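You operate a simulated robot arm through the tools that you are given. There is no shell and no other tool. Be economical: measure what you need, move in short steps, check, and stop when the job is done.

You run a simulated two-armed robot. Do the job below in one go: nothing can be reset, and whatever is moved stays where it is left.

## Task
Take the dry pot out of the desiccator, cover it and seal the desiccator.
Fine: open the air valve first, lid on the round mat, pot on the cooling slab under the blue knob lid. Desiccator lid back on, then valve shut. Where these are worked on the way, their far stop is far enough and under half their travel is too little: air valve.
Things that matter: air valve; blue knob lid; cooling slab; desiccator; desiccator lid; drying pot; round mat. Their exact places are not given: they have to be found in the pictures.

The check looks at the end state, three seconds after you hand in, the way a careful person would. Anything else that was tipped, shoved, dropped, spilled or broken makes it a failure. A push-on lid holds only when it is set on centred and level and pressed home; a screw cap is set on level and turned clockwise until tight.

## Robot
Two 7-joint arms with two-finger parallel grippers on one trunk, on a base that drives. Base frame: it is fixed to the floor where the robot stands at the start and does not move with it; the origin is under the middle of the robot, x ahead of it, y to its left, z up; the surface under the hand at the start is at about z = 900. Readings come in mm, degrees, newtons and seconds.
The left shoulder is at the start at [20, 170, 1278], the right one opposite. With the tool pointing down near the work surface each hand reaches from about 100 to 660 mm from the robot's upright axis, wherever it stands, measured 20 degrees to its own side. Places, roughly: air valve [600, 0, 1000]; blue knob lid (9x9x4 cm) [1000, 400, 900]; cooling slab [1000, 300, 900]; desiccator [700, -100, 1000]; round mat [500, -300, 900]. Payload 3.8 kg a hand.
Tool frame (each hand has its own): the origin (TCP) lies between the finger pads and is the grasp point; the fingertips stand 30 mm ahead of it; z points along the fingers, y is the line along which they close. The gripper opens to 110 mm. The fingers are 20 mm wide and 10 mm thick; the gripper's body (48 by 112 mm) begins 55 mm behind the TCP.
Orientation is told as [roll, pitch, yaw] about the base's x, y, z axes, in that order, counted from this pose: with the fingers straight down and closing along the base's y, the tool's x points along the base's -x, its y along +y and its z along -z.

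## Interface
- The arms move only by the tool step_arm. It takes "left_motion", "right_motion" or both (then of equal length, played together; a hand with none holds still); each is a list of rows, each an object (a shift or turn left out is 0, a gripper value left out holds the last) with "linear": the shift along the base's x, y, z in mm, a list of three; "dr": the turn, a rotation vector about the base's x, y, z in degrees, a list of three; "hand": the gripper command, from -1 (shut) to 1 (fully open), values between in proportion. In form: [{"linear": [x, y, z], "dr": [ax, ay, az], "hand": hand}, ...]. A call has 1 to 12 rows; each row shifts and turns the commanded pose from where the row before left it. A row lasts 0.2 s, in which the tool goes at most 50 mm and 8.6 degrees; a call with a longer step from one row to the next is refused whole, and so is a gripper value outside its range. Where a pose cannot be reached the arm comes as near as it can. A force on the tool above 40 N (or 10 N above the force at the start of the call, whichever is more), or a blocked arm, ends the call early, and 0.2 s more pass. The fingers move at their own pace (about 72 mm/s each) and stop on an object; they squeeze with about 23 N. The grip force told is the motor's: it shows also when the fingers shut on nothing. Time passes only in rows, and 0.2 s behind the last, so rows that do not move let the fingers close. The reply holds the time, the measured pose of the TCP, the force on the tool along the base axes, the opening and the grip force, in the units named above and with some noise, with the torque about the TCP (base axes, N m) and any sound that the robot's microphone picked up.
- Cameras (640 x 400 px; columns grow to the right, rows downward): "scene" is now at [112.9, -14.3, 1435]; the picture's right is [-0.09, -1.00, 0.00], its down [-0.48, 0.04, -0.88] and it looks along [0.87, -0.08, -0.48] (base axes); focal length 274 px, centre (320, 200). "left" rides on the left gripper at [72, -17, -103] in its tool frame; the picture's right is [0.23, 0.97, 0.00], its down [-0.76, 0.18, -0.62] and it looks along [-0.61, 0.14, 0.78] (tool axes); focal length 222 px, centre (320, 200). "right" rides on the right gripper at [72, 17, -103] in its tool frame; the picture's right is [-0.23, 0.97, 0.00], its down [-0.76, -0.18, -0.62] and it looks along [-0.61, -0.14, 0.78] (tool axes); focal length 222 px, centre (320, 200).
- snapshot(camera): a new picture of that camera. No time passes.
- lift_body(by): slides the trunk up (or, below 0, down) by that many mm; the arms and the scene camera ride with it, the base frame stays. It gives what a move gives, with no picture.
- steer(legs): drives the robot by 1 to 6 legs, each [ahead, turn to the left] in mm and degrees, along the robot's own axes; the way and the turn of a leg run together, so that a leg with both is an arc; at most 1500 mm and 180 degrees a leg. The arms and the cameras ride along, it lands a little off, and it stops where it bumps. It gives what a move gives.
- head_to(pan, tilt): turns the head with the scene camera to pan (to the left, within 80 degrees either way) and tilt (down, from -29 to 69), counted from straight ahead of the robot. It gives what a move gives.
- point_at(camera, pixels): for up to 12 pixels [column, row] of the newest picture of that camera ("zoom" is the newest enlarged one), the place [x, y, z] in the base frame of the surface seen there, good to about 2 mm, but the place of the scene camera against the robot may be out by one fixed shift of up to 12 mm in any direction. No time passes.
- enlarge(camera, box): a new picture of the part [left, top, right, bottom] of that camera's present view, enlarged. No time passes.
- close_job(): hands the job in; it is judged then, once.

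Keep the steps short. Do not move on a guess: measure, check each grasp and each placing, and mend mistakes. In all there are 80 turns and 70 pictures (those below and enlarged ones count). Leave the grippers open and the arms clear of the work at the hand-in unless told otherwise, and finish with a single line.

The tools are called after "Request:" as a command line: name --argument value ..., lists and objects as JSON in quotes. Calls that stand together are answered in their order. step_arm: Moves the arms, as the interface text tells. Its arguments: {"type":"object","properties":{"left_motion":{"type":"array"},"right_motion":{"type":"array"}},"required":[]} The other tools are called the same way: lift_body (by) slides the trunk up or down; steer (legs) drives the base; head_to (pan, tilt) turns the head that bears the scene camera; snapshot (camera) takes a picture; point_at (camera, pixels) gives the place of the surface under pixels of a picture; enlarge (camera, box) takes an enlarged picture of a part of a camera's view; close_job () hands the job in.

At the start:

```text
clock: 0.0
left_position: [439.7, 150.7, 1245.8]
left_tcp_rot: [0.0, 0.1, 0.0]
left_contact_force: [-0.3, -0.4, -0.5]
left_moment: [0.01, -0.01, 0.02]
left_width: 109.8
left_gripper_force: 0.0
right_position: [454.2, -172.4, 1307.6]
right_tcp_rot: [0.0, 0.1, 0.0]
right_contact_force: [-0.2, 0.0, -0.7]
right_moment: [-0.01, 0.0, -0.02]
right_width: 109.8
right_gripper_force: 0.0
trunk travel left (down, up): [-375.0, 195.0]
robot x, y, heading: [0.5, -0.1, 0.2]
head pan, tilt: [-5.1, 28.8]
```

scene: 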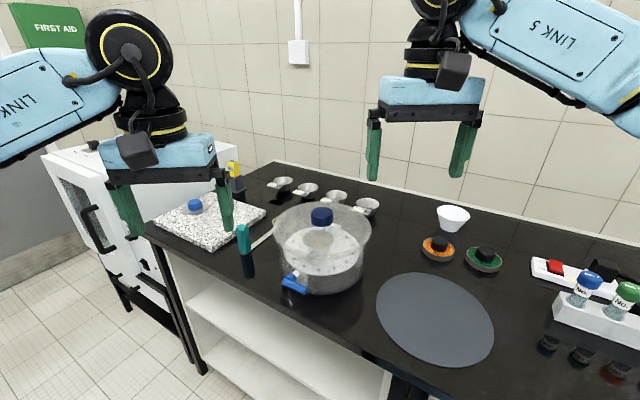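
right: 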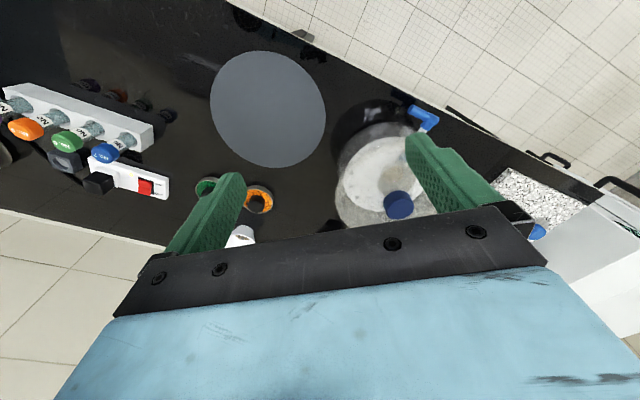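
left: 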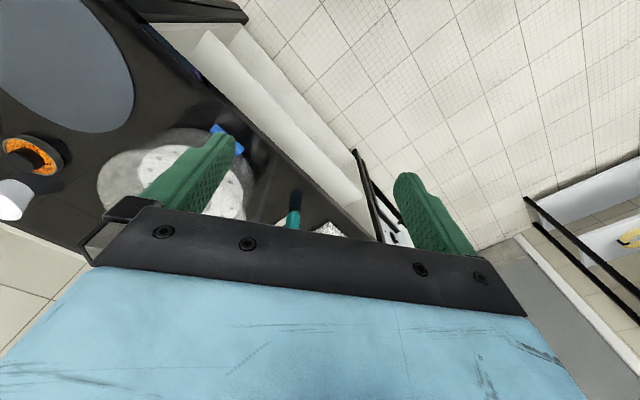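

I see the desiccator near (320,250) with a blue valve at (295,283), the slab at left with the blue knob lid at (195,205), and the mat at (435,318). I'll enlarge these parts.

Request:
enlarge --camera "scene" --box '[250, 180, 400, 310]'

Request:
enlarge --camera "scene" --box '[140, 150, 300, 260]'

Request:
point_at --camera "scene" --pixels '[[321, 212], [293, 281], [300, 288], [435, 318], [378, 295], [493, 350], [195, 203], [205, 218], [320, 255], [244, 235], [158, 222], [265, 208]]'

```text
3.08 times, centred on (325, 245) of scene
```

zoom: 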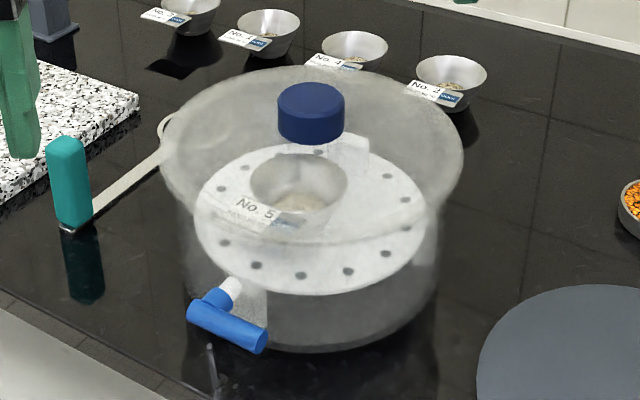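

```text
3.64 times, centred on (220, 205) of scene
```

zoom: 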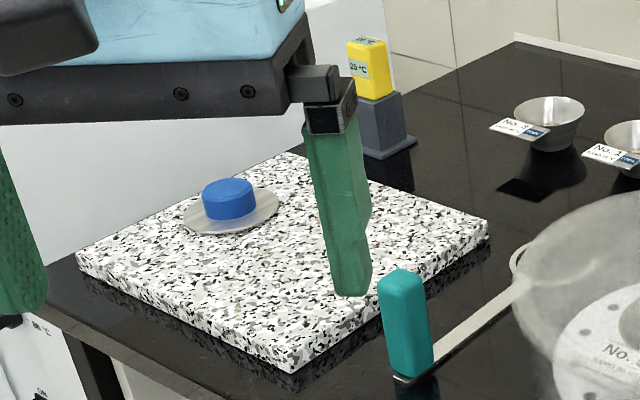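

```text
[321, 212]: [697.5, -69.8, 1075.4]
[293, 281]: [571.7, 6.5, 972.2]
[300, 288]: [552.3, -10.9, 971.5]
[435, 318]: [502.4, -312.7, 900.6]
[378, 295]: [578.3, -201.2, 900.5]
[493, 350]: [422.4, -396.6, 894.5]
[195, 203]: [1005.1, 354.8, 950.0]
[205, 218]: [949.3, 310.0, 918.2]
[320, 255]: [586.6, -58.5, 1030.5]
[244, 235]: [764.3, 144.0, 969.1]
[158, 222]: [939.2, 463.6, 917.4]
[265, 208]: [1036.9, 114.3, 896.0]
```

The desiccator holds pot No. 5 on a plate, and the valve is a blue T handle. Next I measure the desiccator rim, the valve bar ends, the table edge and the slab, in scene pixels.

Request:
enlarge --camera "right" --box '[320, 80, 460, 240]'

Request:
point_at --camera "scene" --pixels '[[285, 282], [304, 290], [304, 274], [230, 295], [330, 345], [153, 238], [212, 252], [228, 175], [366, 262], [289, 258], [362, 220], [320, 290]]'

Request:
point_at --camera "right" --pixels '[[398, 203], [425, 118], [410, 112], [436, 122], [412, 132], [268, 108], [211, 100], [326, 118], [268, 52], [268, 165], [380, 170], [345, 150]]'

```text
2.50 times, centred on (390, 160) of right
```

zoom: 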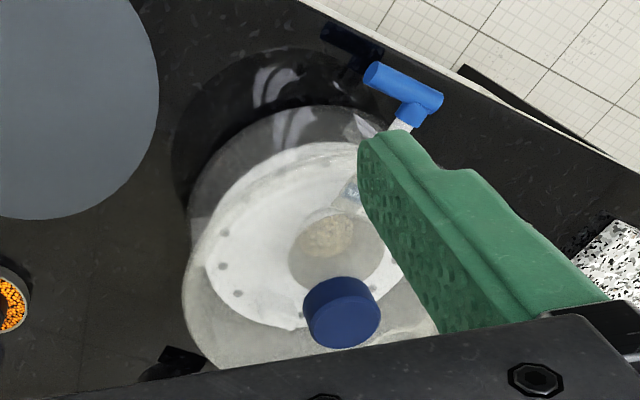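

```text
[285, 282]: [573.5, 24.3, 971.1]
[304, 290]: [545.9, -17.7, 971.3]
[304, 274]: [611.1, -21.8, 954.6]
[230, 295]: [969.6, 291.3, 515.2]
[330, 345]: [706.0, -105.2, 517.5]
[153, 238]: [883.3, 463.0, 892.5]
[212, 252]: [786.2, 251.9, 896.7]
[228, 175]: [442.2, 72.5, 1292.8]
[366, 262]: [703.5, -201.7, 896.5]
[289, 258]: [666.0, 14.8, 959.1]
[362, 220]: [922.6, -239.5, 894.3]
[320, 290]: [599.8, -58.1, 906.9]
```

```text
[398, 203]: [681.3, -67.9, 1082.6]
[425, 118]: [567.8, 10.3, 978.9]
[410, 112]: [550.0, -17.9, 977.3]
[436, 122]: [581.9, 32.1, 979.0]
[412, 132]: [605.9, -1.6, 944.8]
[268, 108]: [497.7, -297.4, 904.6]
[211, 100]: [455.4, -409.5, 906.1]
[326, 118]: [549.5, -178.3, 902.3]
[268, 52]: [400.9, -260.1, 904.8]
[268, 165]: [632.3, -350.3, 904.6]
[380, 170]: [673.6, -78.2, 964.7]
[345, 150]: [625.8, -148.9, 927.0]
```

The valve bar runs roughly from (585,35) to (548,-18) at z≈972. I'll bring the left hand camera closer to look at it, moving the right hand aside.

Request:
step_arm --left_motion '[{"linear": [0, -30, -30]}, {"linear": [0, -30, -30]}, {"linear": [0, -30, -30]}, {"linear": [0, -30, -30]}]' --right_motion '[{"linear": [0, -35, 0]}, {"linear": [0, -35, 0]}, {"linear": [0, -35, 0]}, {"linear": [0, -35, 0]}]'

Request:
snapshot --camera "left"

Request:
snapshot --camera "right"

```text
clock: 1.0
left_position: [438.7, 28.2, 1127.8]
left_tcp_rot: [0.1, 0.1, 0.0]
left_contact_force: [0.0, 0.7, -0.2]
left_moment: [0.01, -0.02, -0.01]
left_width: 109.9
left_gripper_force: 0.0
right_position: [454.2, -312.4, 1309.9]
right_tcp_rot: [0.0, 0.0, 0.0]
right_contact_force: [0.5, 0.2, -0.8]
right_moment: [-0.01, -0.01, 0.04]
right_width: 110.2
right_gripper_force: 0.1
trunk travel left (down, up): [-375.0, 195.0]
robot x, y, heading: [1.7, -4.0, -0.2]
head pan, tilt: [-5.1, 28.8]
```

```text
63 pictures are left
```

left: 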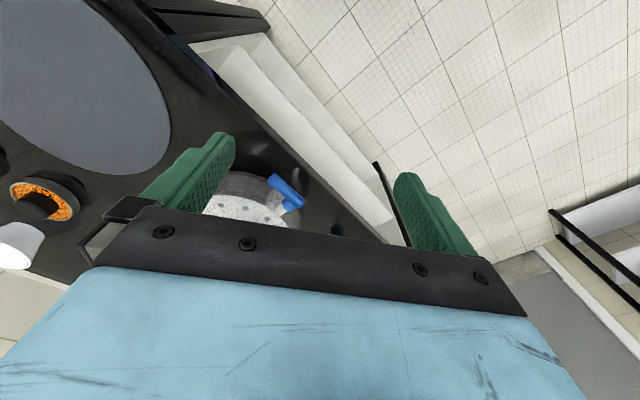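

```text
62 pictures are left
```

right: 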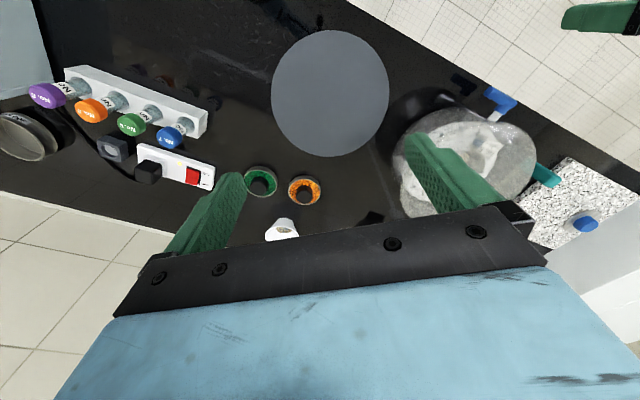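

The valve is at (287,190) in the left picture. Enlarging.

Request:
enlarge --camera "left" --box '[230, 150, 330, 215]'

Request:
enlarge --camera "scene" --box '[270, 255, 330, 305]'

Request:
point_at --camera "left" --pixels '[[273, 177], [287, 188], [300, 204], [289, 206], [250, 195], [238, 175], [240, 205], [235, 215]]'

```text
6.15 times, centred on (280, 182) of left
```

zoom: 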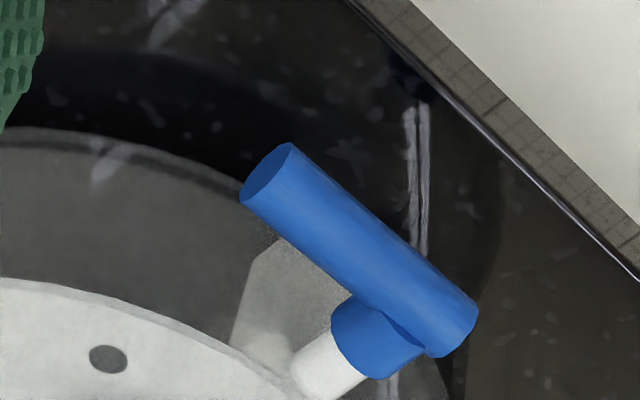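

```text
8.00 times, centred on (300, 280) of scene
```

zoom: 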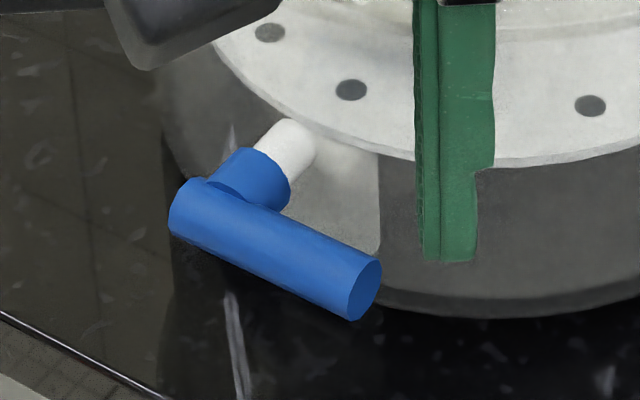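

```text
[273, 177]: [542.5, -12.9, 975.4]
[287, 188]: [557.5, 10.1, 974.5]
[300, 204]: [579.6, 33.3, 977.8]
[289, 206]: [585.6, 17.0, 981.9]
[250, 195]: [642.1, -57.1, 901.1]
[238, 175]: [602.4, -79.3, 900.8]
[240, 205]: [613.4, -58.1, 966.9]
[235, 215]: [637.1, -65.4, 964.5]
```

The valve is a lever: its hub sits near (574,27,~967), the stem runs radially, and the free end points to (542,-13). The table edge runs along about (0.64,0.77), so the table is turned by about 50°. I'll raise the left hand, then drive along the edge and face the table between the desiccator and the mat.

Request:
step_arm --left_motion '[{"linear": [-10, 30, 40]}, {"linear": [-10, 30, 40]}, {"linear": [-10, 30, 40]}, {"linear": [-10, 30, 40]}]' --right_motion '[{"linear": [-10, 30, 0]}, {"linear": [-10, 30, 0]}, {"linear": [-10, 10, 0]}, {"linear": [-10, 10, 0]}]'

Request:
steer --legs '[[0, 50], [270, 0], [0, -90]]'

Request:
head_to --pan 5 --tilt 40

Request:
snapshot --camera "scene"

```text
refused: row 1 steps farther than a row can; nothing moved
```

```text
clock: 8.9
left_position: [533.6, -46.1, 1126.7]
left_tcp_rot: [0.1, 0.0, -38.4]
left_contact_force: [-0.2, -0.2, -0.2]
left_moment: [-0.05, 0.02, 0.01]
left_width: 110.1
left_gripper_force: 0.0
right_position: [333.6, -323.3, 1309.9]
right_tcp_rot: [0.0, -0.1, -38.4]
right_contact_force: [0.9, -0.4, 0.0]
right_moment: [-0.02, 0.04, 0.01]
right_width: 109.9
right_gripper_force: 0.0
trunk travel left (down, up): [-375.0, 195.0]
robot x, y, heading: [171.1, 203.4, -38.1]
head pan, tilt: [-5.1, 28.8]
```

```text
clock: 9.6
left_position: [533.7, -46.1, 1127.2]
left_tcp_rot: [0.0, 0.0, -38.4]
left_contact_force: [0.0, -0.7, -0.1]
left_moment: [0.0, -0.01, -0.02]
left_width: 109.9
left_gripper_force: 0.1
right_position: [334.3, -323.5, 1310.1]
right_tcp_rot: [0.0, -0.1, -38.5]
right_contact_force: [0.9, -0.1, 0.6]
right_moment: [0.0, 0.01, 0.0]
right_width: 110.2
right_gripper_force: 0.0
trunk travel left (down, up): [-375.0, 195.0]
robot x, y, heading: [164.9, 203.8, -38.7]
head pan, tilt: [5.0, 40.0]
```

```text
59 pictures are left
```

scene: 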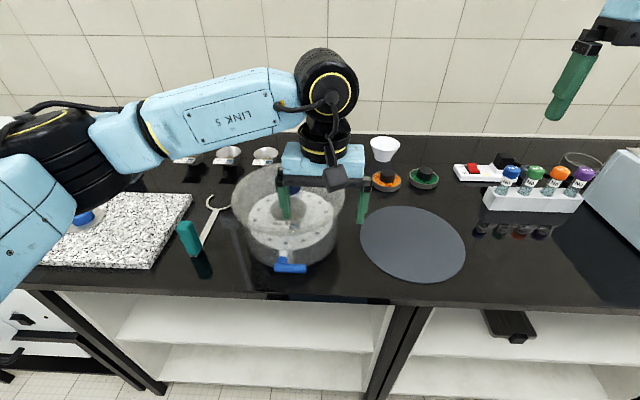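

The robot now faces the table squarely. I'll raise the left hand and move it off to the left so the desiccator can be seen, then look at it.

Request:
step_arm --left_motion '[{"linear": [0, 10, 40]}, {"linear": [10, 20, 40]}, {"linear": [15, 25, 30]}, {"linear": [20, 30, 0]}, {"linear": [25, 30, 0]}]'

Request:
snapshot --camera "scene"

Request:
snapshot --camera "left"

Request:
snapshot --camera "right"

```text
clock: 10.8
left_position: [602.7, 67.0, 1239.2]
left_tcp_rot: [0.0, -0.1, -38.4]
left_contact_force: [0.6, 0.0, -0.9]
left_moment: [-0.04, 0.01, -0.01]
left_width: 110.1
left_gripper_force: 0.0
right_position: [334.1, -323.2, 1310.2]
right_tcp_rot: [-0.1, 0.0, -38.4]
right_contact_force: [0.2, 0.8, -0.6]
right_moment: [-0.01, 0.0, -0.02]
right_width: 110.0
right_gripper_force: 0.1
trunk travel left (down, up): [-375.0, 195.0]
robot x, y, heading: [171.0, 202.0, -38.3]
head pan, tilt: [5.0, 40.0]
```

```text
58 pictures are left
```

scene: 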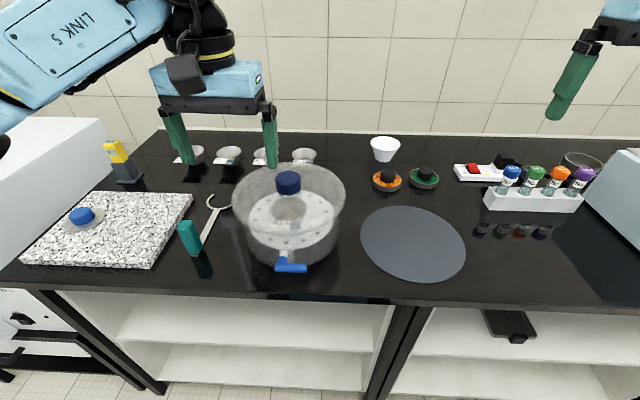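

```text
57 pictures are left
```

left: 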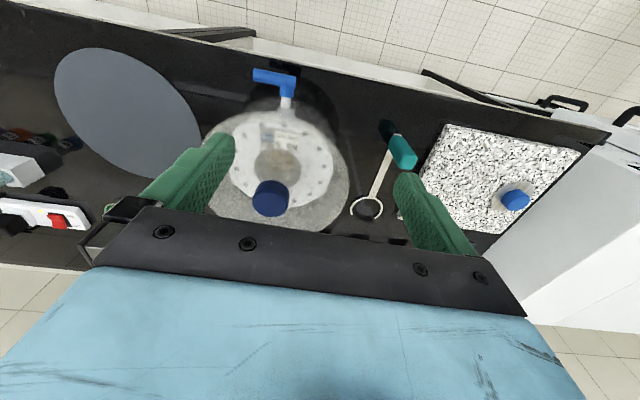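

```text
56 pictures are left
```

right: 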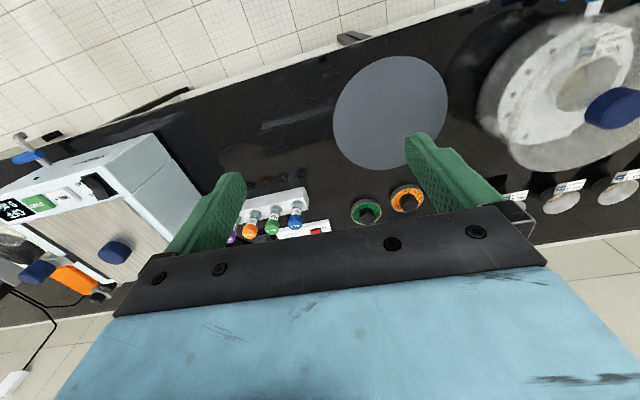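

Now I measure in the left picture: the knob (270,197), the lid rim, the valve lever, the mat edges, the tongs, the slab and the knob lid.

Request:
point_at --camera "left" --pixels '[[268, 186], [270, 205], [256, 188], [285, 190], [257, 76], [275, 79], [293, 83], [287, 100], [212, 190], [345, 185], [275, 229], [347, 165]]'

Request:
point_at --camera "left" --pixels '[[405, 147], [368, 208], [515, 199], [500, 205], [445, 123], [582, 156], [500, 232], [425, 182], [55, 85], [201, 150], [95, 50], [150, 178]]'

Request:
enlarge --camera "left" --box '[190, 50, 370, 240]'

Request:
enlarge --camera "scene" --box '[220, 150, 360, 290]'

```text
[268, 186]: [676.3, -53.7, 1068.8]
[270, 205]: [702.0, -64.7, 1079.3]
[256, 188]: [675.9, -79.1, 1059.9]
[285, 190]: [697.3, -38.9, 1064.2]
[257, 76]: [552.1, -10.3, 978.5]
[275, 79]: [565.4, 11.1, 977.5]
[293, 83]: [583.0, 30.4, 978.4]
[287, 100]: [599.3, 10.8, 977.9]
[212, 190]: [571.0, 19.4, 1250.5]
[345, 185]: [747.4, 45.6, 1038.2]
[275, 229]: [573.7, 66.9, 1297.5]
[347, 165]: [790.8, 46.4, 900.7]
```

```text
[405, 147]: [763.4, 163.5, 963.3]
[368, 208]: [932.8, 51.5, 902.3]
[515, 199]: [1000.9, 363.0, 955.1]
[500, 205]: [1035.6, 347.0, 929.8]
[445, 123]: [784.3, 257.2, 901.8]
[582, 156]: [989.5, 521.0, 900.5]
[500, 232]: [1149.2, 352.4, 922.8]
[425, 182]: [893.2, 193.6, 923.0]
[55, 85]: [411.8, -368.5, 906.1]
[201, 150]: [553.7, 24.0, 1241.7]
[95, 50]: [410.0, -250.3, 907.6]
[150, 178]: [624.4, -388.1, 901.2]
```

```text
2.11 times, centred on (280, 145) of left
```

zoom: 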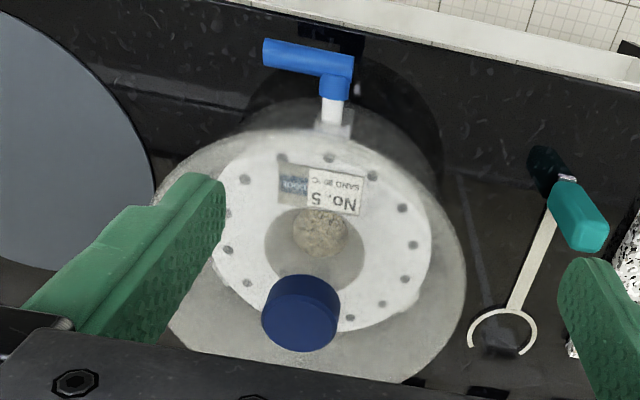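

```text
2.86 times, centred on (290, 220) of scene
```

zoom: 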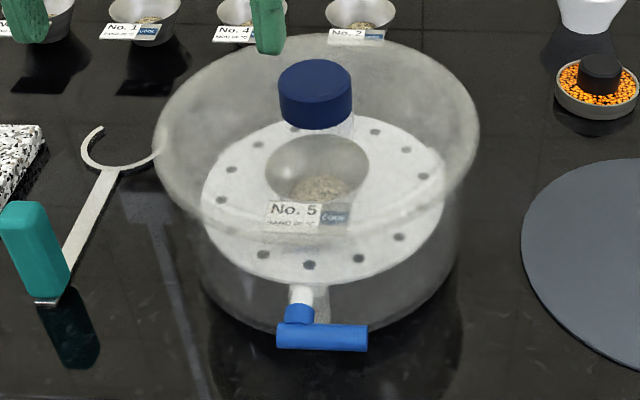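

The valve stem is horizontal and points at the robot; the lever points right, centred at z≈969. I'll work it with the left hand held horizontally, fingers closing vertically. For room I back off 150 mm, then pitch the left hand forward.

Request:
steer --legs '[[-150, 0]]'

Request:
step_arm --left_motion '[{"dr": [-5.08, -6.41, 0], "linear": [0, 0, -10]}, {"dr": [-5.08, -6.41, 0], "linear": [0, 0, -10]}, {"dr": [-5.08, -6.41, 0], "linear": [0, 0, -10]}, {"dr": [-5.08, -6.41, 0], "linear": [0, 0, -10]}, {"dr": [-5.08, -6.41, 0], "linear": [0, 0, -10]}, {"dr": [-5.08, -6.41, 0], "linear": [0, 0, -10]}, {"dr": [-5.08, -6.41, 0], "linear": [0, 0, -10]}, {"dr": [-5.08, -6.41, 0], "linear": [0, 0, -10]}, {"dr": [-5.08, -6.41, 0], "linear": [0, 0, -10]}, {"dr": [-5.08, -6.41, 0], "linear": [0, 0, -10]}, {"dr": [-5.08, -6.41, 0], "linear": [0, 0, -10]}]'

```text
clock: 12.2
left_position: [486.0, 157.2, 1239.2]
left_tcp_rot: [0.0, 0.0, -38.3]
left_contact_force: [-0.2, 0.0, -0.7]
left_moment: [-0.01, -0.01, -0.01]
left_width: 109.9
left_gripper_force: 0.1
right_position: [217.9, -232.6, 1310.5]
right_tcp_rot: [0.0, 0.0, -38.3]
right_contact_force: [0.2, 0.7, 0.2]
right_moment: [0.0, -0.05, -0.04]
right_width: 110.0
right_gripper_force: 0.1
trunk travel left (down, up): [-375.0, 195.0]
robot x, y, heading: [54.6, 294.3, -38.6]
head pan, tilt: [5.0, 40.0]
```

```text
clock: 14.6
left_position: [456.9, 126.9, 1153.2]
left_tcp_rot: [-1.6, -83.0, -37.5]
left_contact_force: [-0.6, -0.1, -0.2]
left_moment: [0.0, -0.01, -0.01]
left_width: 110.0
left_gripper_force: 0.1
left hand out of reach, approached as far as the arm can: row 8, 9, 10, 11
right_position: [219.9, -232.5, 1309.6]
right_tcp_rot: [0.0, 0.1, -38.5]
right_contact_force: [-0.3, 0.5, 0.1]
right_moment: [0.01, 0.0, -0.01]
right_width: 110.1
right_gripper_force: 0.1
trunk travel left (down, up): [-375.0, 195.0]
robot x, y, heading: [53.1, 293.3, -38.3]
head pan, tilt: [5.0, 40.0]
```

The arm was cramped near the body. I move it forward and lower and see whether the pose becomes reachable.

Request:
step_arm --left_motion '[{"linear": [8, -22, -25]}, {"linear": [8, -22, -25]}, {"linear": [8, -22, -25]}, {"linear": [0, 0, -25]}]'

```text
clock: 15.6
left_position: [455.1, 45.8, 1069.8]
left_tcp_rot: [-1.7, -83.0, -37.6]
left_contact_force: [0.3, -0.4, 0.4]
left_moment: [-0.01, 0.02, -0.01]
left_width: 109.9
left_gripper_force: 0.0
left hand out of reach, approached as far as the arm can: row 1, 2, 3, 4
right_position: [219.8, -233.4, 1308.6]
right_tcp_rot: [0.0, 0.0, -38.4]
right_contact_force: [0.6, -0.5, 0.2]
right_moment: [-0.02, 0.02, 0.01]
right_width: 110.1
right_gripper_force: 0.1
trunk travel left (down, up): [-375.0, 195.0]
robot x, y, heading: [56.8, 293.8, -38.2]
head pan, tilt: [5.0, 40.0]
```

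The pitch stops near 83°, a wrist limit. I add roll toward the wanted grip attitude (fingers closing vertically) and see whether reach improves.

Request:
step_arm --left_motion '[{"dr": [6.41, -5.08, 0]}, {"dr": [6.41, -5.08, 0]}, {"dr": [6.41, -5.08, 0]}, {"dr": [6.41, -5.08, 0]}, {"dr": [6.41, -5.08, 0]}, {"dr": [6.41, -5.08, 0]}]'

```text
clock: 17.0
left_position: [456.2, 44.8, 1070.4]
left_tcp_rot: [82.9, -40.5, -119.1]
left_contact_force: [0.5, 0.2, 0.6]
left_moment: [0.01, 0.0, 0.01]
left_width: 110.0
left_gripper_force: 0.1
right_position: [218.8, -232.8, 1309.0]
right_tcp_rot: [0.0, 0.1, -38.3]
right_contact_force: [-0.7, 0.6, 0.1]
right_moment: [-0.02, 0.01, -0.01]
right_width: 109.7
right_gripper_force: 0.0
trunk travel left (down, up): [-375.0, 195.0]
robot x, y, heading: [58.0, 295.3, -38.5]
head pan, tilt: [5.0, 40.0]
```

Reachable now. I finish the roll (41°), straighten by −7° about z, and go to a stand-off in front of the lever at about (489,52,969).

Request:
step_arm --left_motion '[{"dr": [6.41, -5.08, 0], "linear": [6.6, 1.5, -16]}, {"dr": [6.41, -5.08, 0], "linear": [6.6, 1.5, -16]}, {"dr": [6.41, -5.08, 0], "linear": [6.6, 1.5, -16]}, {"dr": [6.41, -5.08, 0], "linear": [6.6, 1.5, -16]}, {"dr": [6.41, -5.08, 0], "linear": [6.6, 1.5, -16]}, {"dr": [0, 0, -7], "linear": [0, 0, -10]}]'

Request:
snapshot --camera "scene"

```text
clock: 18.4
left_position: [431.2, 9.0, 1037.2]
left_tcp_rot: [88.5, 0.0, -127.7]
left_contact_force: [0.0, -0.4, 0.8]
left_moment: [0.03, -0.01, 0.03]
left_width: 110.1
left_gripper_force: 0.2
left hand out of reach, approached as far as the arm can: row 3, 4, 5, 6
right_position: [217.6, -233.3, 1309.5]
right_tcp_rot: [0.0, 0.0, -38.3]
right_contact_force: [0.1, 0.0, -0.2]
right_moment: [0.01, -0.02, 0.0]
right_width: 110.0
right_gripper_force: 0.1
trunk travel left (down, up): [-375.0, 195.0]
robot x, y, heading: [54.5, 293.1, -38.2]
head pan, tilt: [5.0, 40.0]
```

```text
53 pictures are left
```

scene: 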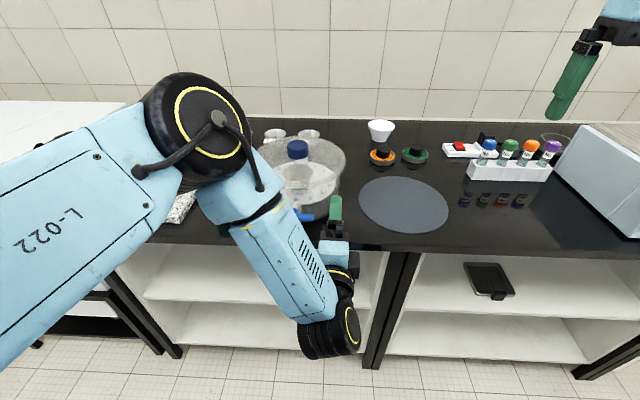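

The attitude is right, but the arm is folded too tightly. Backing off another 150 mm gives it room. Then I move forward, left and down again.

Request:
steer --legs '[[-160, 0]]'

Request:
step_arm --left_motion '[{"linear": [25, -20, 0]}, {"linear": [25, -20, 0]}, {"linear": [25, -20, 0]}, {"linear": [35, 10, -10]}, {"linear": [30, 15, -15]}, {"linear": [25, 30, -20]}]'

```text
clock: 19.8
left_position: [307.4, 107.7, 1037.2]
left_tcp_rot: [88.5, -0.1, -127.6]
left_contact_force: [-0.2, -0.1, -0.1]
left_moment: [-0.02, 0.0, -0.02]
left_width: 109.9
left_gripper_force: 0.1
right_position: [95.5, -133.3, 1309.4]
right_tcp_rot: [0.0, 0.0, -38.4]
right_contact_force: [-0.2, 0.8, 1.0]
right_moment: [-0.02, -0.02, 0.03]
right_width: 110.0
right_gripper_force: 0.0
trunk travel left (down, up): [-375.0, 195.0]
robot x, y, heading: [-67.2, 390.8, -38.3]
head pan, tilt: [5.0, 40.0]
```

```text
clock: 21.2
left_position: [395.6, 42.7, 1066.8]
left_tcp_rot: [87.6, -0.1, -126.5]
left_contact_force: [0.1, -0.6, -0.3]
left_moment: [-0.01, -0.02, -0.02]
left_width: 109.9
left_gripper_force: 0.1
left hand out of reach, approached as far as the arm can: row 1, 2, 3, 4, 5, 6
right_position: [94.9, -134.2, 1310.5]
right_tcp_rot: [0.0, 0.1, -38.4]
right_contact_force: [0.8, -0.1, 0.7]
right_moment: [-0.01, 0.02, -0.01]
right_width: 109.8
right_gripper_force: 0.2
trunk travel left (down, up): [-375.0, 195.0]
robot x, y, heading: [-69.5, 388.7, -38.1]
head pan, tilt: [5.0, 40.0]
```

The wrist limits this attitude. A simpler way is closed fingers pitched about 65° (no roll) used as a poker, which can push the lever's free end up or down. I undo the roll and shut the fingers.

Request:
step_arm --left_motion '[{"dr": [-6.27, 4.97, 0], "linear": [0, 0, 5], "hand": -1}, {"dr": [-6.27, 4.97, 0], "linear": [0, 0, 5]}, {"dr": [-6.27, 4.97, 0], "linear": [0, 0, 5]}, {"dr": [-6.27, 4.97, 0], "linear": [0, 0, 5]}, {"dr": [-6.27, 4.97, 0], "linear": [0, 0, 5]}, {"dr": [-6.27, 4.97, 0], "linear": [0, 0, 5]}, {"dr": [-6.27, 4.97, 0]}, {"dr": [-6.27, 4.97, 0]}, {"dr": [-6.27, 4.97, 0]}, {"dr": [-6.27, 4.97, 0]}, {"dr": [-6.27, 4.97, 0]}]'

Request:
step_arm --left_motion '[{"dr": [5, 6.2, 0], "linear": [10, 12, 0]}, {"dr": [5, 6.2, 0], "linear": [10, 12, 0]}, {"dr": [5, 6.2, 0], "linear": [10, 12, 0]}, {"linear": [10, 12, 0]}]'

```text
clock: 23.6
left_position: [388.5, 39.9, 1105.6]
left_tcp_rot: [59.2, -88.0, -98.8]
left_contact_force: [0.8, -0.1, -0.3]
left_moment: [0.01, 0.0, 0.0]
left_width: 0.0
left_gripper_force: 22.8
left hand out of reach, approached as far as the arm can: row 1, 10
right_position: [94.4, -134.4, 1308.8]
right_tcp_rot: [0.0, 0.1, -38.4]
right_contact_force: [-0.6, 0.1, 0.3]
right_moment: [-0.01, -0.02, 0.02]
right_width: 110.0
right_gripper_force: 0.1
trunk travel left (down, up): [-375.0, 195.0]
robot x, y, heading: [-67.0, 391.3, -38.5]
head pan, tilt: [5.0, 40.0]
```

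```text
clock: 24.6
left_position: [431.2, 89.1, 1102.6]
left_tcp_rot: [2.9, -65.2, -43.3]
left_contact_force: [0.1, -0.1, 0.9]
left_moment: [-0.01, 0.02, -0.02]
left_width: 0.2
left_gripper_force: 23.2
right_position: [95.7, -134.9, 1309.1]
right_tcp_rot: [0.0, 0.1, -38.4]
right_contact_force: [0.1, -0.1, -0.6]
right_moment: [0.02, 0.02, 0.0]
right_width: 109.9
right_gripper_force: 0.1
trunk travel left (down, up): [-375.0, 195.0]
robot x, y, heading: [-72.5, 392.4, -38.2]
head pan, tilt: [5.0, 40.0]
```

The pose is good: fingers shut, pitch −65°. I drive 90 mm ahead, then bring the tip above the free end of the lever.

Request:
steer --legs '[[90, 0]]'

```text
clock: 25.7
left_position: [499.5, 32.3, 1103.7]
left_tcp_rot: [3.0, -65.2, -43.6]
left_contact_force: [-0.1, -0.3, 0.4]
left_moment: [-0.02, -0.01, -0.02]
left_width: 0.1
left_gripper_force: 22.9
right_position: [162.7, -191.3, 1309.2]
right_tcp_rot: [0.0, 0.1, -38.6]
right_contact_force: [0.3, -0.3, 0.9]
right_moment: [0.04, 0.03, -0.02]
right_width: 110.0
right_gripper_force: 0.0
trunk travel left (down, up): [-375.0, 195.0]
robot x, y, heading: [4.2, 332.9, -38.5]
head pan, tilt: [5.0, 40.0]
```

I lower beside the lever first, then go forward over its free end (about (551,-6,978)), keeping clear of the lid rim.

Request:
step_arm --left_motion '[{"linear": [3, -6, -30]}, {"linear": [3, -5, -30]}, {"linear": [2, 0, -30]}, {"linear": [12, -8, 0]}, {"linear": [12, -8, 0]}, {"linear": [0, 0, 0]}]'

Request:
snapshot --camera "scene"

Request:
snapshot --camera "left"

```text
clock: 27.1
left_position: [532.8, 4.9, 1013.8]
left_tcp_rot: [3.1, -65.2, -43.6]
left_contact_force: [-0.4, -0.3, -1.5]
left_moment: [0.03, -0.01, -0.05]
left_width: 0.1
left_gripper_force: 22.9
right_position: [161.8, -190.4, 1309.0]
right_tcp_rot: [0.0, 0.1, -38.6]
right_contact_force: [-0.1, -0.2, 0.7]
right_moment: [-0.01, 0.03, 0.0]
right_width: 109.5
right_gripper_force: 0.0
trunk travel left (down, up): [-375.0, 195.0]
robot x, y, heading: [1.7, 335.4, -38.6]
head pan, tilt: [5.0, 40.0]
```

```text
52 pictures are left
```

scene: 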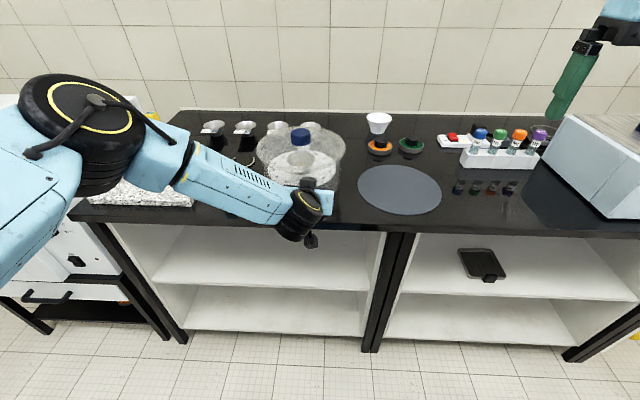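

```text
51 pictures are left
```

left: 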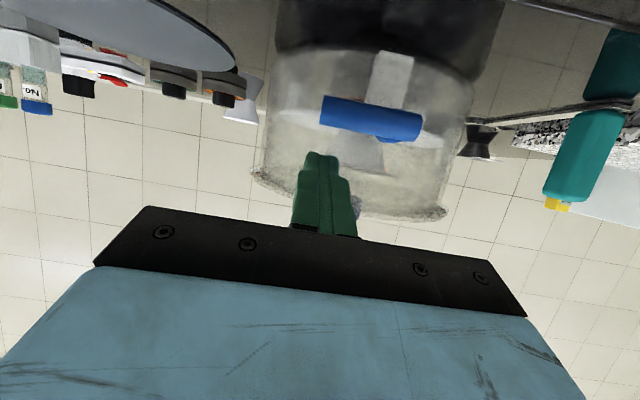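

I check the lever ends and fingertip in this picture.

Request:
point_at --camera "left" --pixels '[[326, 112], [370, 122], [416, 126], [322, 158], [330, 175], [395, 75], [340, 60], [290, 185], [370, 165]]'

```text
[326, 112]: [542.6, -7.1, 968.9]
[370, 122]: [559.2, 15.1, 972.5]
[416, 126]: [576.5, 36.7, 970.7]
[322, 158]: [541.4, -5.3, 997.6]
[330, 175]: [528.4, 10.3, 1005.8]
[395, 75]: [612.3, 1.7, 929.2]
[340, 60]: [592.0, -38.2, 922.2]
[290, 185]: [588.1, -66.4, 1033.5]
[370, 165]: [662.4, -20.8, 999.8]
```

The fingertip is at the lever's very end and 14 mm short. I shift by (15,−4), then press down gently and watch the force.

Request:
step_arm --left_motion '[{"linear": [15, -4, 0]}, {"linear": [0, 0, -8]}, {"linear": [0, 0, -6]}, {"linear": [0, 0, -5]}, {"linear": [0, 0, -5]}, {"linear": [0, 0, -5]}]'

Request:
snapshot --camera "left"

```text
clock: 28.5
left_position: [547.6, -0.9, 992.2]
left_tcp_rot: [3.2, -66.3, -43.6]
left_contact_force: [1.4, 0.3, 34.1]
left_moment: [-0.21, -0.38, 0.26]
left_width: 0.0
left_gripper_force: 23.1
right_position: [161.7, -188.4, 1310.4]
right_tcp_rot: [0.0, -0.1, -38.6]
right_contact_force: [-0.4, -1.2, -0.3]
right_moment: [0.05, -0.01, -0.02]
right_width: 110.0
right_gripper_force: 0.1
trunk travel left (down, up): [-375.0, 195.0]
robot x, y, heading: [-1.3, 336.5, -38.4]
head pan, tilt: [5.0, 40.0]
```

```text
50 pictures are left
```

left: 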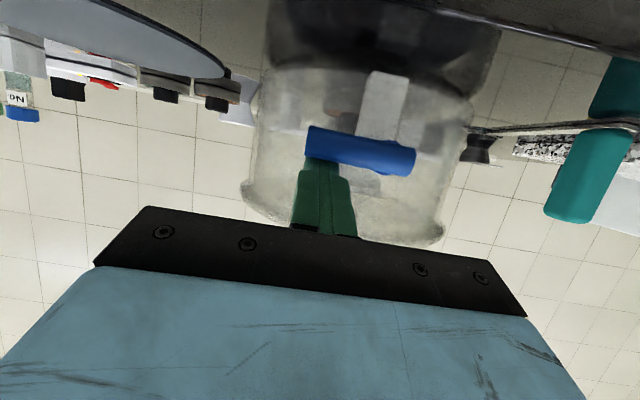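

34 N and the lever does not move, so it is at its stop that way; it must go up. I back off, go lower and bring the finger underneath.

Request:
step_arm --left_motion '[{"linear": [0, 0, 15]}, {"linear": [-20, 16, 0]}, {"linear": [-20, 16, 0]}, {"linear": [0, 0, -30]}, {"linear": [0, 0, -29]}, {"linear": [0, 0, 0]}]'

Request:
snapshot --camera "left"

```text
clock: 29.9
left_position: [497.9, 17.1, 948.1]
left_tcp_rot: [3.4, -64.8, -43.5]
left_contact_force: [0.4, -0.1, 0.2]
left_moment: [0.02, -0.03, -0.01]
left_width: 0.0
left_gripper_force: 22.9
left hand out of reach, approached as far as the arm can: row 4, 5
right_position: [162.8, -189.8, 1309.6]
right_tcp_rot: [-0.1, 0.0, -38.7]
right_contact_force: [0.4, 0.6, 0.7]
right_moment: [0.0, 0.02, -0.03]
right_width: 109.9
right_gripper_force: 0.0
trunk travel left (down, up): [-375.0, 195.0]
robot x, y, heading: [-0.9, 338.9, -38.6]
head pan, tilt: [5.0, 40.0]
```

```text
49 pictures are left
```

left: 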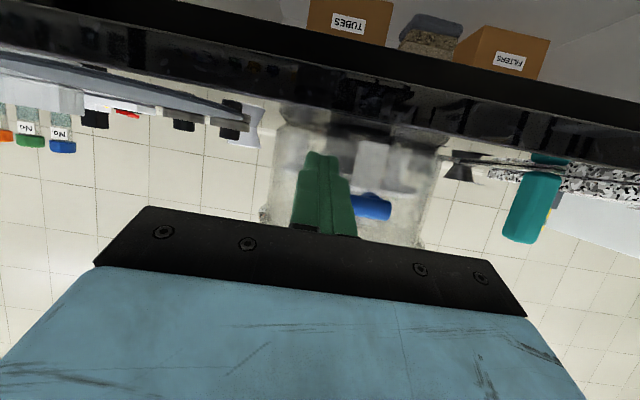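

I'm now lower than the lever. I go forward (50,−18) under its free end.

Request:
step_arm --left_motion '[{"linear": [17, -6, 0]}, {"linear": [17, -6, 0]}, {"linear": [16, -6, 0]}, {"linear": [0, 0, 0]}]'

Request:
snapshot --camera "left"

```text
clock: 30.9
left_position: [546.1, -5.0, 952.6]
left_tcp_rot: [3.3, -64.9, -43.6]
left_contact_force: [-2.6, -0.1, -1.8]
left_moment: [-0.04, 0.01, -0.01]
left_width: 0.1
left_gripper_force: 22.7
left hand out of reach, approached as far as the arm can: row 2
right_position: [160.9, -190.1, 1310.2]
right_tcp_rot: [-0.1, 0.1, -38.7]
right_contact_force: [0.2, -0.3, -0.2]
right_moment: [0.01, -0.03, -0.01]
right_width: 109.7
right_gripper_force: 0.1
trunk travel left (down, up): [-375.0, 195.0]
robot x, y, heading: [4.7, 337.4, -38.6]
head pan, tilt: [5.0, 40.0]
```

```text
48 pictures are left
```

left: 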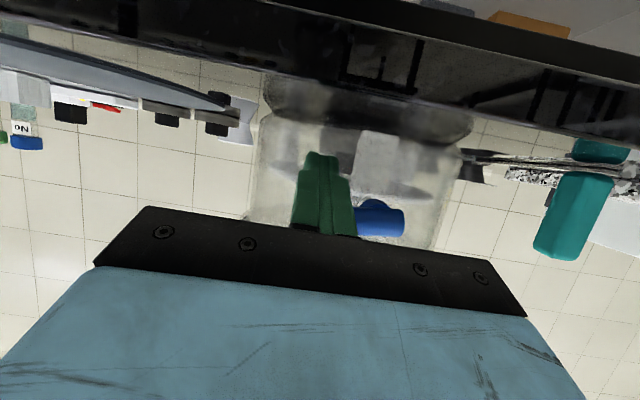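

The finger is under the lever. Lifting along the arc, about 45° first.

Request:
step_arm --left_motion '[{"linear": [0, 0, 7]}, {"linear": [-2.3, -2.9, 10]}, {"linear": [-0.6, -0.8, 10.5]}, {"linear": [1.1, 1.4, 10.5]}, {"linear": [0, 0, 0]}]'

Request:
snapshot --camera "left"

```text
clock: 32.1
left_position: [544.4, -5.1, 991.0]
left_tcp_rot: [3.1, -65.3, -43.7]
left_contact_force: [0.4, 0.0, 0.5]
left_moment: [0.04, 0.02, 0.0]
left_width: 0.0
left_gripper_force: 22.7
right_position: [162.9, -190.6, 1309.8]
right_tcp_rot: [0.0, 0.1, -38.7]
right_contact_force: [0.4, 1.0, -1.0]
right_moment: [0.01, -0.01, -0.04]
right_width: 110.1
right_gripper_force: 0.1
trunk travel left (down, up): [-375.0, 195.0]
robot x, y, heading: [2.8, 341.2, -38.1]
head pan, tilt: [5.0, 40.0]
```

```text
47 pictures are left
```

left: 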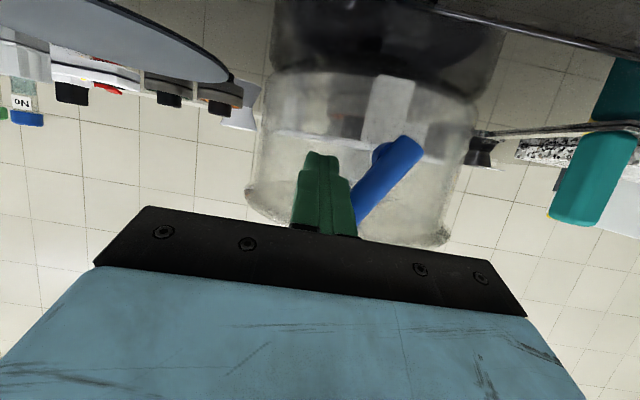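

The lever has turned up about 50°. I continue the arc to 90° or the stop.

Request:
step_arm --left_motion '[{"linear": [2.7, 3.4, 9.7]}, {"linear": [4.2, 5.3, 8]}, {"linear": [5.4, 6.8, 4]}, {"linear": [4.4, 5.5, 0]}, {"linear": [3.1, 3.9, 0]}, {"linear": [0, 0, 0]}]'

Request:
snapshot --camera "left"

```text
clock: 33.5
left_position: [559.9, 17.6, 1013.5]
left_tcp_rot: [3.0, -65.2, -43.9]
left_contact_force: [-22.8, -13.8, 2.4]
left_moment: [-0.15, 0.13, -0.02]
left_width: 0.2
left_gripper_force: 22.7
right_position: [158.4, -192.6, 1309.9]
right_tcp_rot: [0.2, 0.0, -38.6]
right_contact_force: [-0.1, 0.3, -0.3]
right_moment: [-0.02, 0.01, -0.03]
right_width: 109.8
right_gripper_force: 0.0
trunk travel left (down, up): [-375.0, 195.0]
robot x, y, heading: [4.3, 333.8, -38.6]
head pan, tilt: [5.0, 40.0]
```

```text
46 pictures are left
```

left: 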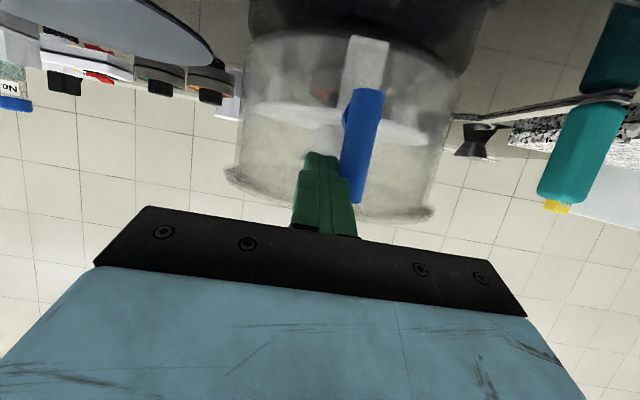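

The lever is upright at its stop (26 N), so the valve is open. I release sideways, back off, rise, and turn the left hand back to pointing down and open.

Request:
step_arm --left_motion '[{"linear": [-8, -10, 0]}, {"linear": [-23, 18, 0]}, {"linear": [-23, 18, 0]}, {"linear": [-10, 10, 30], "dr": [5.03, 6.35, 0]}, {"linear": [0, 20, 35], "dr": [5.03, 6.35, 0]}, {"linear": [0, 20, 35], "dr": [5.03, 6.35, 0]}, {"linear": [0, 20, 35], "dr": [5.03, 6.35, 0]}, {"linear": [0, 20, 35], "dr": [5.03, 6.35, 0]}, {"linear": [0, 10, 35], "dr": [5.03, 6.35, 0]}, {"linear": [0, 10, 20], "dr": [5.03, 6.35, 0]}, {"linear": [0, 10, 0], "dr": [5.03, 6.35, 0], "hand": 1}, {"linear": [0, 0, 0], "hand": 1}]'

Request:
steer --legs '[[230, 0]]'

Request:
snapshot --camera "scene"

```text
clock: 36.1
left_position: [501.6, 167.6, 1237.7]
left_tcp_rot: [-1.7, -0.5, -40.7]
left_contact_force: [0.7, 0.5, 0.1]
left_moment: [-0.04, 0.05, 0.0]
left_width: 82.3
left_gripper_force: 0.1
right_position: [162.3, -190.2, 1309.9]
right_tcp_rot: [-0.1, 0.1, -38.5]
right_contact_force: [0.3, 0.0, 0.0]
right_moment: [0.03, 0.02, 0.0]
right_width: 110.2
right_gripper_force: 0.1
trunk travel left (down, up): [-375.0, 195.0]
robot x, y, heading: [-0.8, 335.1, -38.5]
head pan, tilt: [5.0, 40.0]
```

```text
clock: 37.8
left_position: [681.1, 24.9, 1237.8]
left_tcp_rot: [-1.7, -0.5, -40.4]
left_contact_force: [0.1, -0.1, -0.5]
left_moment: [0.02, 0.02, 0.02]
left_width: 110.0
left_gripper_force: 0.1
right_position: [344.4, -331.9, 1309.5]
right_tcp_rot: [0.0, 0.0, -38.4]
right_contact_force: [0.2, -0.1, 0.0]
right_moment: [0.04, 0.03, 0.0]
right_width: 109.8
right_gripper_force: 0.0
trunk travel left (down, up): [-375.0, 195.0]
robot x, y, heading: [180.0, 192.0, -38.2]
head pan, tilt: [5.0, 40.0]
```

```text
45 pictures are left
```

scene: 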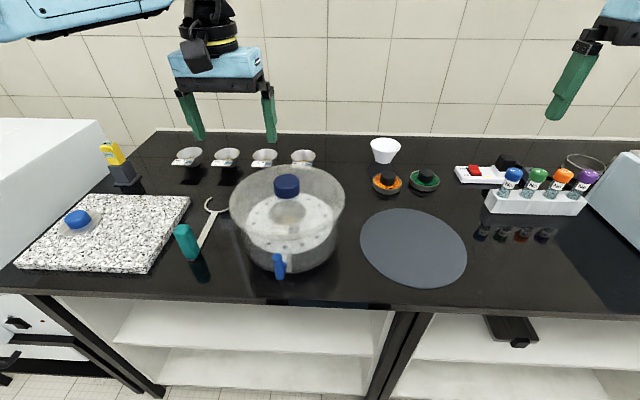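

The lever stands up. I'll move the left hand away to the left and bring the right hand above the knob at about (690,−64).

Request:
step_arm --left_motion '[{"linear": [3, 36, 0]}, {"linear": [3, 36, 0]}, {"linear": [3, 36, 0]}, {"linear": [3, 36, 0]}, {"linear": [3, 36, 0]}, {"linear": [0, 0, 0]}, {"linear": [0, 0, 0]}, {"linear": [0, 0, 0]}, {"linear": [0, 0, 0]}, {"linear": [0, 0, 0]}]' --right_motion '[{"linear": [34.6, 26.8, -11]}, {"linear": [34.6, 26.8, -11]}, {"linear": [34.6, 26.8, -11]}, {"linear": [34.6, 26.8, -11]}, {"linear": [34.6, 26.8, -11]}, {"linear": [34.6, 26.8, -11]}, {"linear": [34.6, 26.8, -11]}, {"linear": [34.6, 26.8, -11]}, {"linear": [34.6, 26.8, -11]}, {"linear": [34.6, 26.8, -11]}]'

Request:
snapshot --camera "right"

```text
clock: 40.0
left_position: [696.0, 204.6, 1236.3]
left_tcp_rot: [-1.6, -0.5, -40.5]
left_contact_force: [-0.1, 0.0, 0.2]
left_moment: [-0.01, 0.0, -0.05]
left_width: 110.0
left_gripper_force: 0.1
right_position: [653.0, -78.4, 1196.9]
right_tcp_rot: [0.0, 0.1, -38.3]
right_contact_force: [0.0, 0.6, -0.2]
right_moment: [0.0, 0.02, -0.02]
right_width: 110.1
right_gripper_force: 0.0
right hand out of reach, approached as far as the arm can: row 9, 10
trunk travel left (down, up): [-375.0, 195.0]
robot x, y, heading: [180.5, 199.0, -38.2]
head pan, tilt: [5.0, 40.0]
```

```text
44 pictures are left
```

right: 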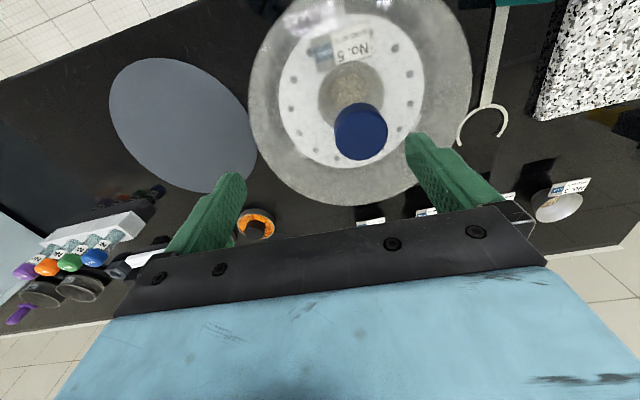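

The right hand falls about 40 mm short. I measure the knob and rim here first, then drive 50 mm closer (about 360 mm remains to the table edge).

Request:
point_at --camera "right" --pixels '[[361, 128], [337, 128], [386, 128], [361, 105], [361, 157], [250, 100], [471, 100], [300, 180], [430, 175], [350, 90], [325, 90], [380, 85]]'

Request:
enlarge --camera "right" --box '[240, 0, 480, 210]'

Request:
steer --legs '[[50, 0]]'

```text
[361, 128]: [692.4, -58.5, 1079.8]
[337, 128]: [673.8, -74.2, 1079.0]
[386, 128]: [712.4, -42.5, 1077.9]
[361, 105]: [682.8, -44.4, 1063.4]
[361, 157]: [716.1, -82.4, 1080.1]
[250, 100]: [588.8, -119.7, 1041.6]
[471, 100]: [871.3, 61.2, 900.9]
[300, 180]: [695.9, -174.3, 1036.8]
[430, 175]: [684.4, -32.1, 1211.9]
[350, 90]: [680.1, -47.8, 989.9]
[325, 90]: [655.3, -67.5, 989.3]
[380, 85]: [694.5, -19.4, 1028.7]
```

```text
1.90 times, centred on (360, 105) of right
```

zoom: 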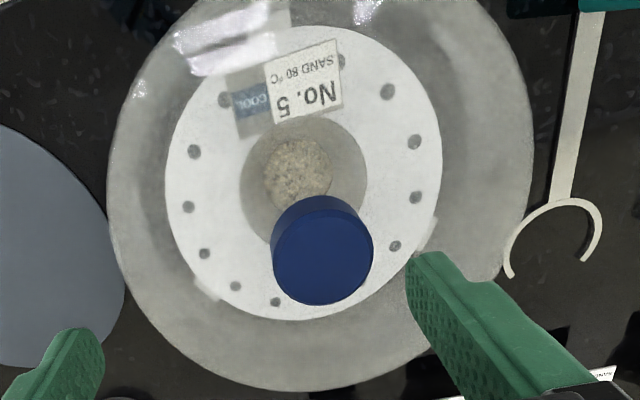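

```text
clock: 40.9
left_position: [735.8, 173.7, 1236.0]
left_tcp_rot: [-1.7, -0.5, -40.3]
left_contact_force: [0.2, -0.9, -0.6]
left_moment: [-0.01, 0.02, 0.01]
left_width: 110.1
left_gripper_force: 0.1
right_position: [693.8, -109.0, 1196.1]
right_tcp_rot: [0.0, 0.1, -38.3]
right_contact_force: [0.3, -0.5, -0.9]
right_moment: [0.03, 0.06, 0.03]
right_width: 110.0
right_gripper_force: 0.1
trunk travel left (down, up): [-375.0, 195.0]
robot x, y, heading: [214.3, 162.9, -38.3]
head pan, tilt: [5.0, 40.0]
```

Knob: 50 mm across, centred at about (698,−64), top at 1080, lid plate at 1038. I move the right hand above it to z 1110 and check centring.

Request:
step_arm --right_motion '[{"linear": [1, 15, 0]}, {"linear": [1, 15, 0]}, {"linear": [2, 15, -20]}, {"linear": [0, 0, -33]}, {"linear": [0, 0, -33]}, {"linear": [0, 0, 0]}]'

Request:
snapshot --camera "right"

```text
clock: 42.3
left_position: [734.0, 177.1, 1236.6]
left_tcp_rot: [-1.8, -0.6, -40.4]
left_contact_force: [0.3, -0.6, -0.1]
left_moment: [0.01, -0.04, -0.01]
left_width: 110.0
left_gripper_force: 0.1
right_position: [698.7, -60.3, 1111.1]
right_tcp_rot: [-0.1, 0.0, -38.3]
right_contact_force: [-0.3, 0.2, -0.2]
right_moment: [0.0, -0.02, 0.0]
right_width: 110.1
right_gripper_force: 0.0
trunk travel left (down, up): [-375.0, 195.0]
robot x, y, heading: [215.0, 163.3, -38.6]
head pan, tilt: [5.0, 40.0]
```

```text
42 pictures are left
```

right: 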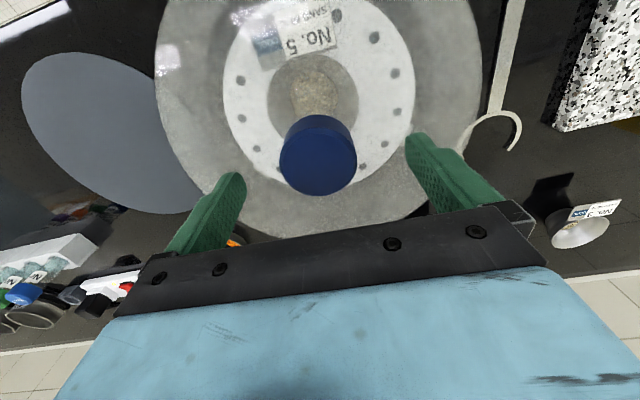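

Request:
point_at --camera "right" --pixels '[[283, 158], [353, 158], [318, 188], [318, 160], [318, 135], [236, 176], [412, 138], [157, 100], [480, 110], [340, 232], [290, 235], [318, 120]]'

```text
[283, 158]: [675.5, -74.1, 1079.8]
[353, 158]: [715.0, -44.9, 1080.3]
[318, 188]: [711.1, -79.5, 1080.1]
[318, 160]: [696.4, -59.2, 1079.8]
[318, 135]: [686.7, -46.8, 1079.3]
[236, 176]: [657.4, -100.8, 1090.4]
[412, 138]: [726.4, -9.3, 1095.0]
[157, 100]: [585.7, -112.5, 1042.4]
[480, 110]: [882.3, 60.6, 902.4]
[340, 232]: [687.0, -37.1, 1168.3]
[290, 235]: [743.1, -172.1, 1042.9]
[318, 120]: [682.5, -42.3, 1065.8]
```

The knob centre is at about (697,−61) and the hand is over it. Descend to z≈1075 and close.

Request:
step_arm --right_motion '[{"linear": [-1, -1, -18]}, {"linear": [0, 0, -18]}, {"hand": -1}, {}, {}, {}]'

```text
clock: 43.7
left_position: [731.8, 177.8, 1237.6]
left_tcp_rot: [-1.8, -0.8, -40.4]
left_contact_force: [0.4, -0.3, 0.1]
left_moment: [-0.01, -0.02, 0.0]
left_width: 109.8
left_gripper_force: 0.0
right_position: [698.3, -62.9, 1080.0]
right_tcp_rot: [0.1, -0.4, -38.3]
right_contact_force: [2.0, 1.0, 39.5]
right_moment: [-0.22, 0.8, -0.02]
right_width: 55.3
right_gripper_force: 22.9
trunk travel left (down, up): [-375.0, 195.0]
robot x, y, heading: [217.7, 165.0, -38.3]
head pan, tilt: [5.0, 40.0]
```

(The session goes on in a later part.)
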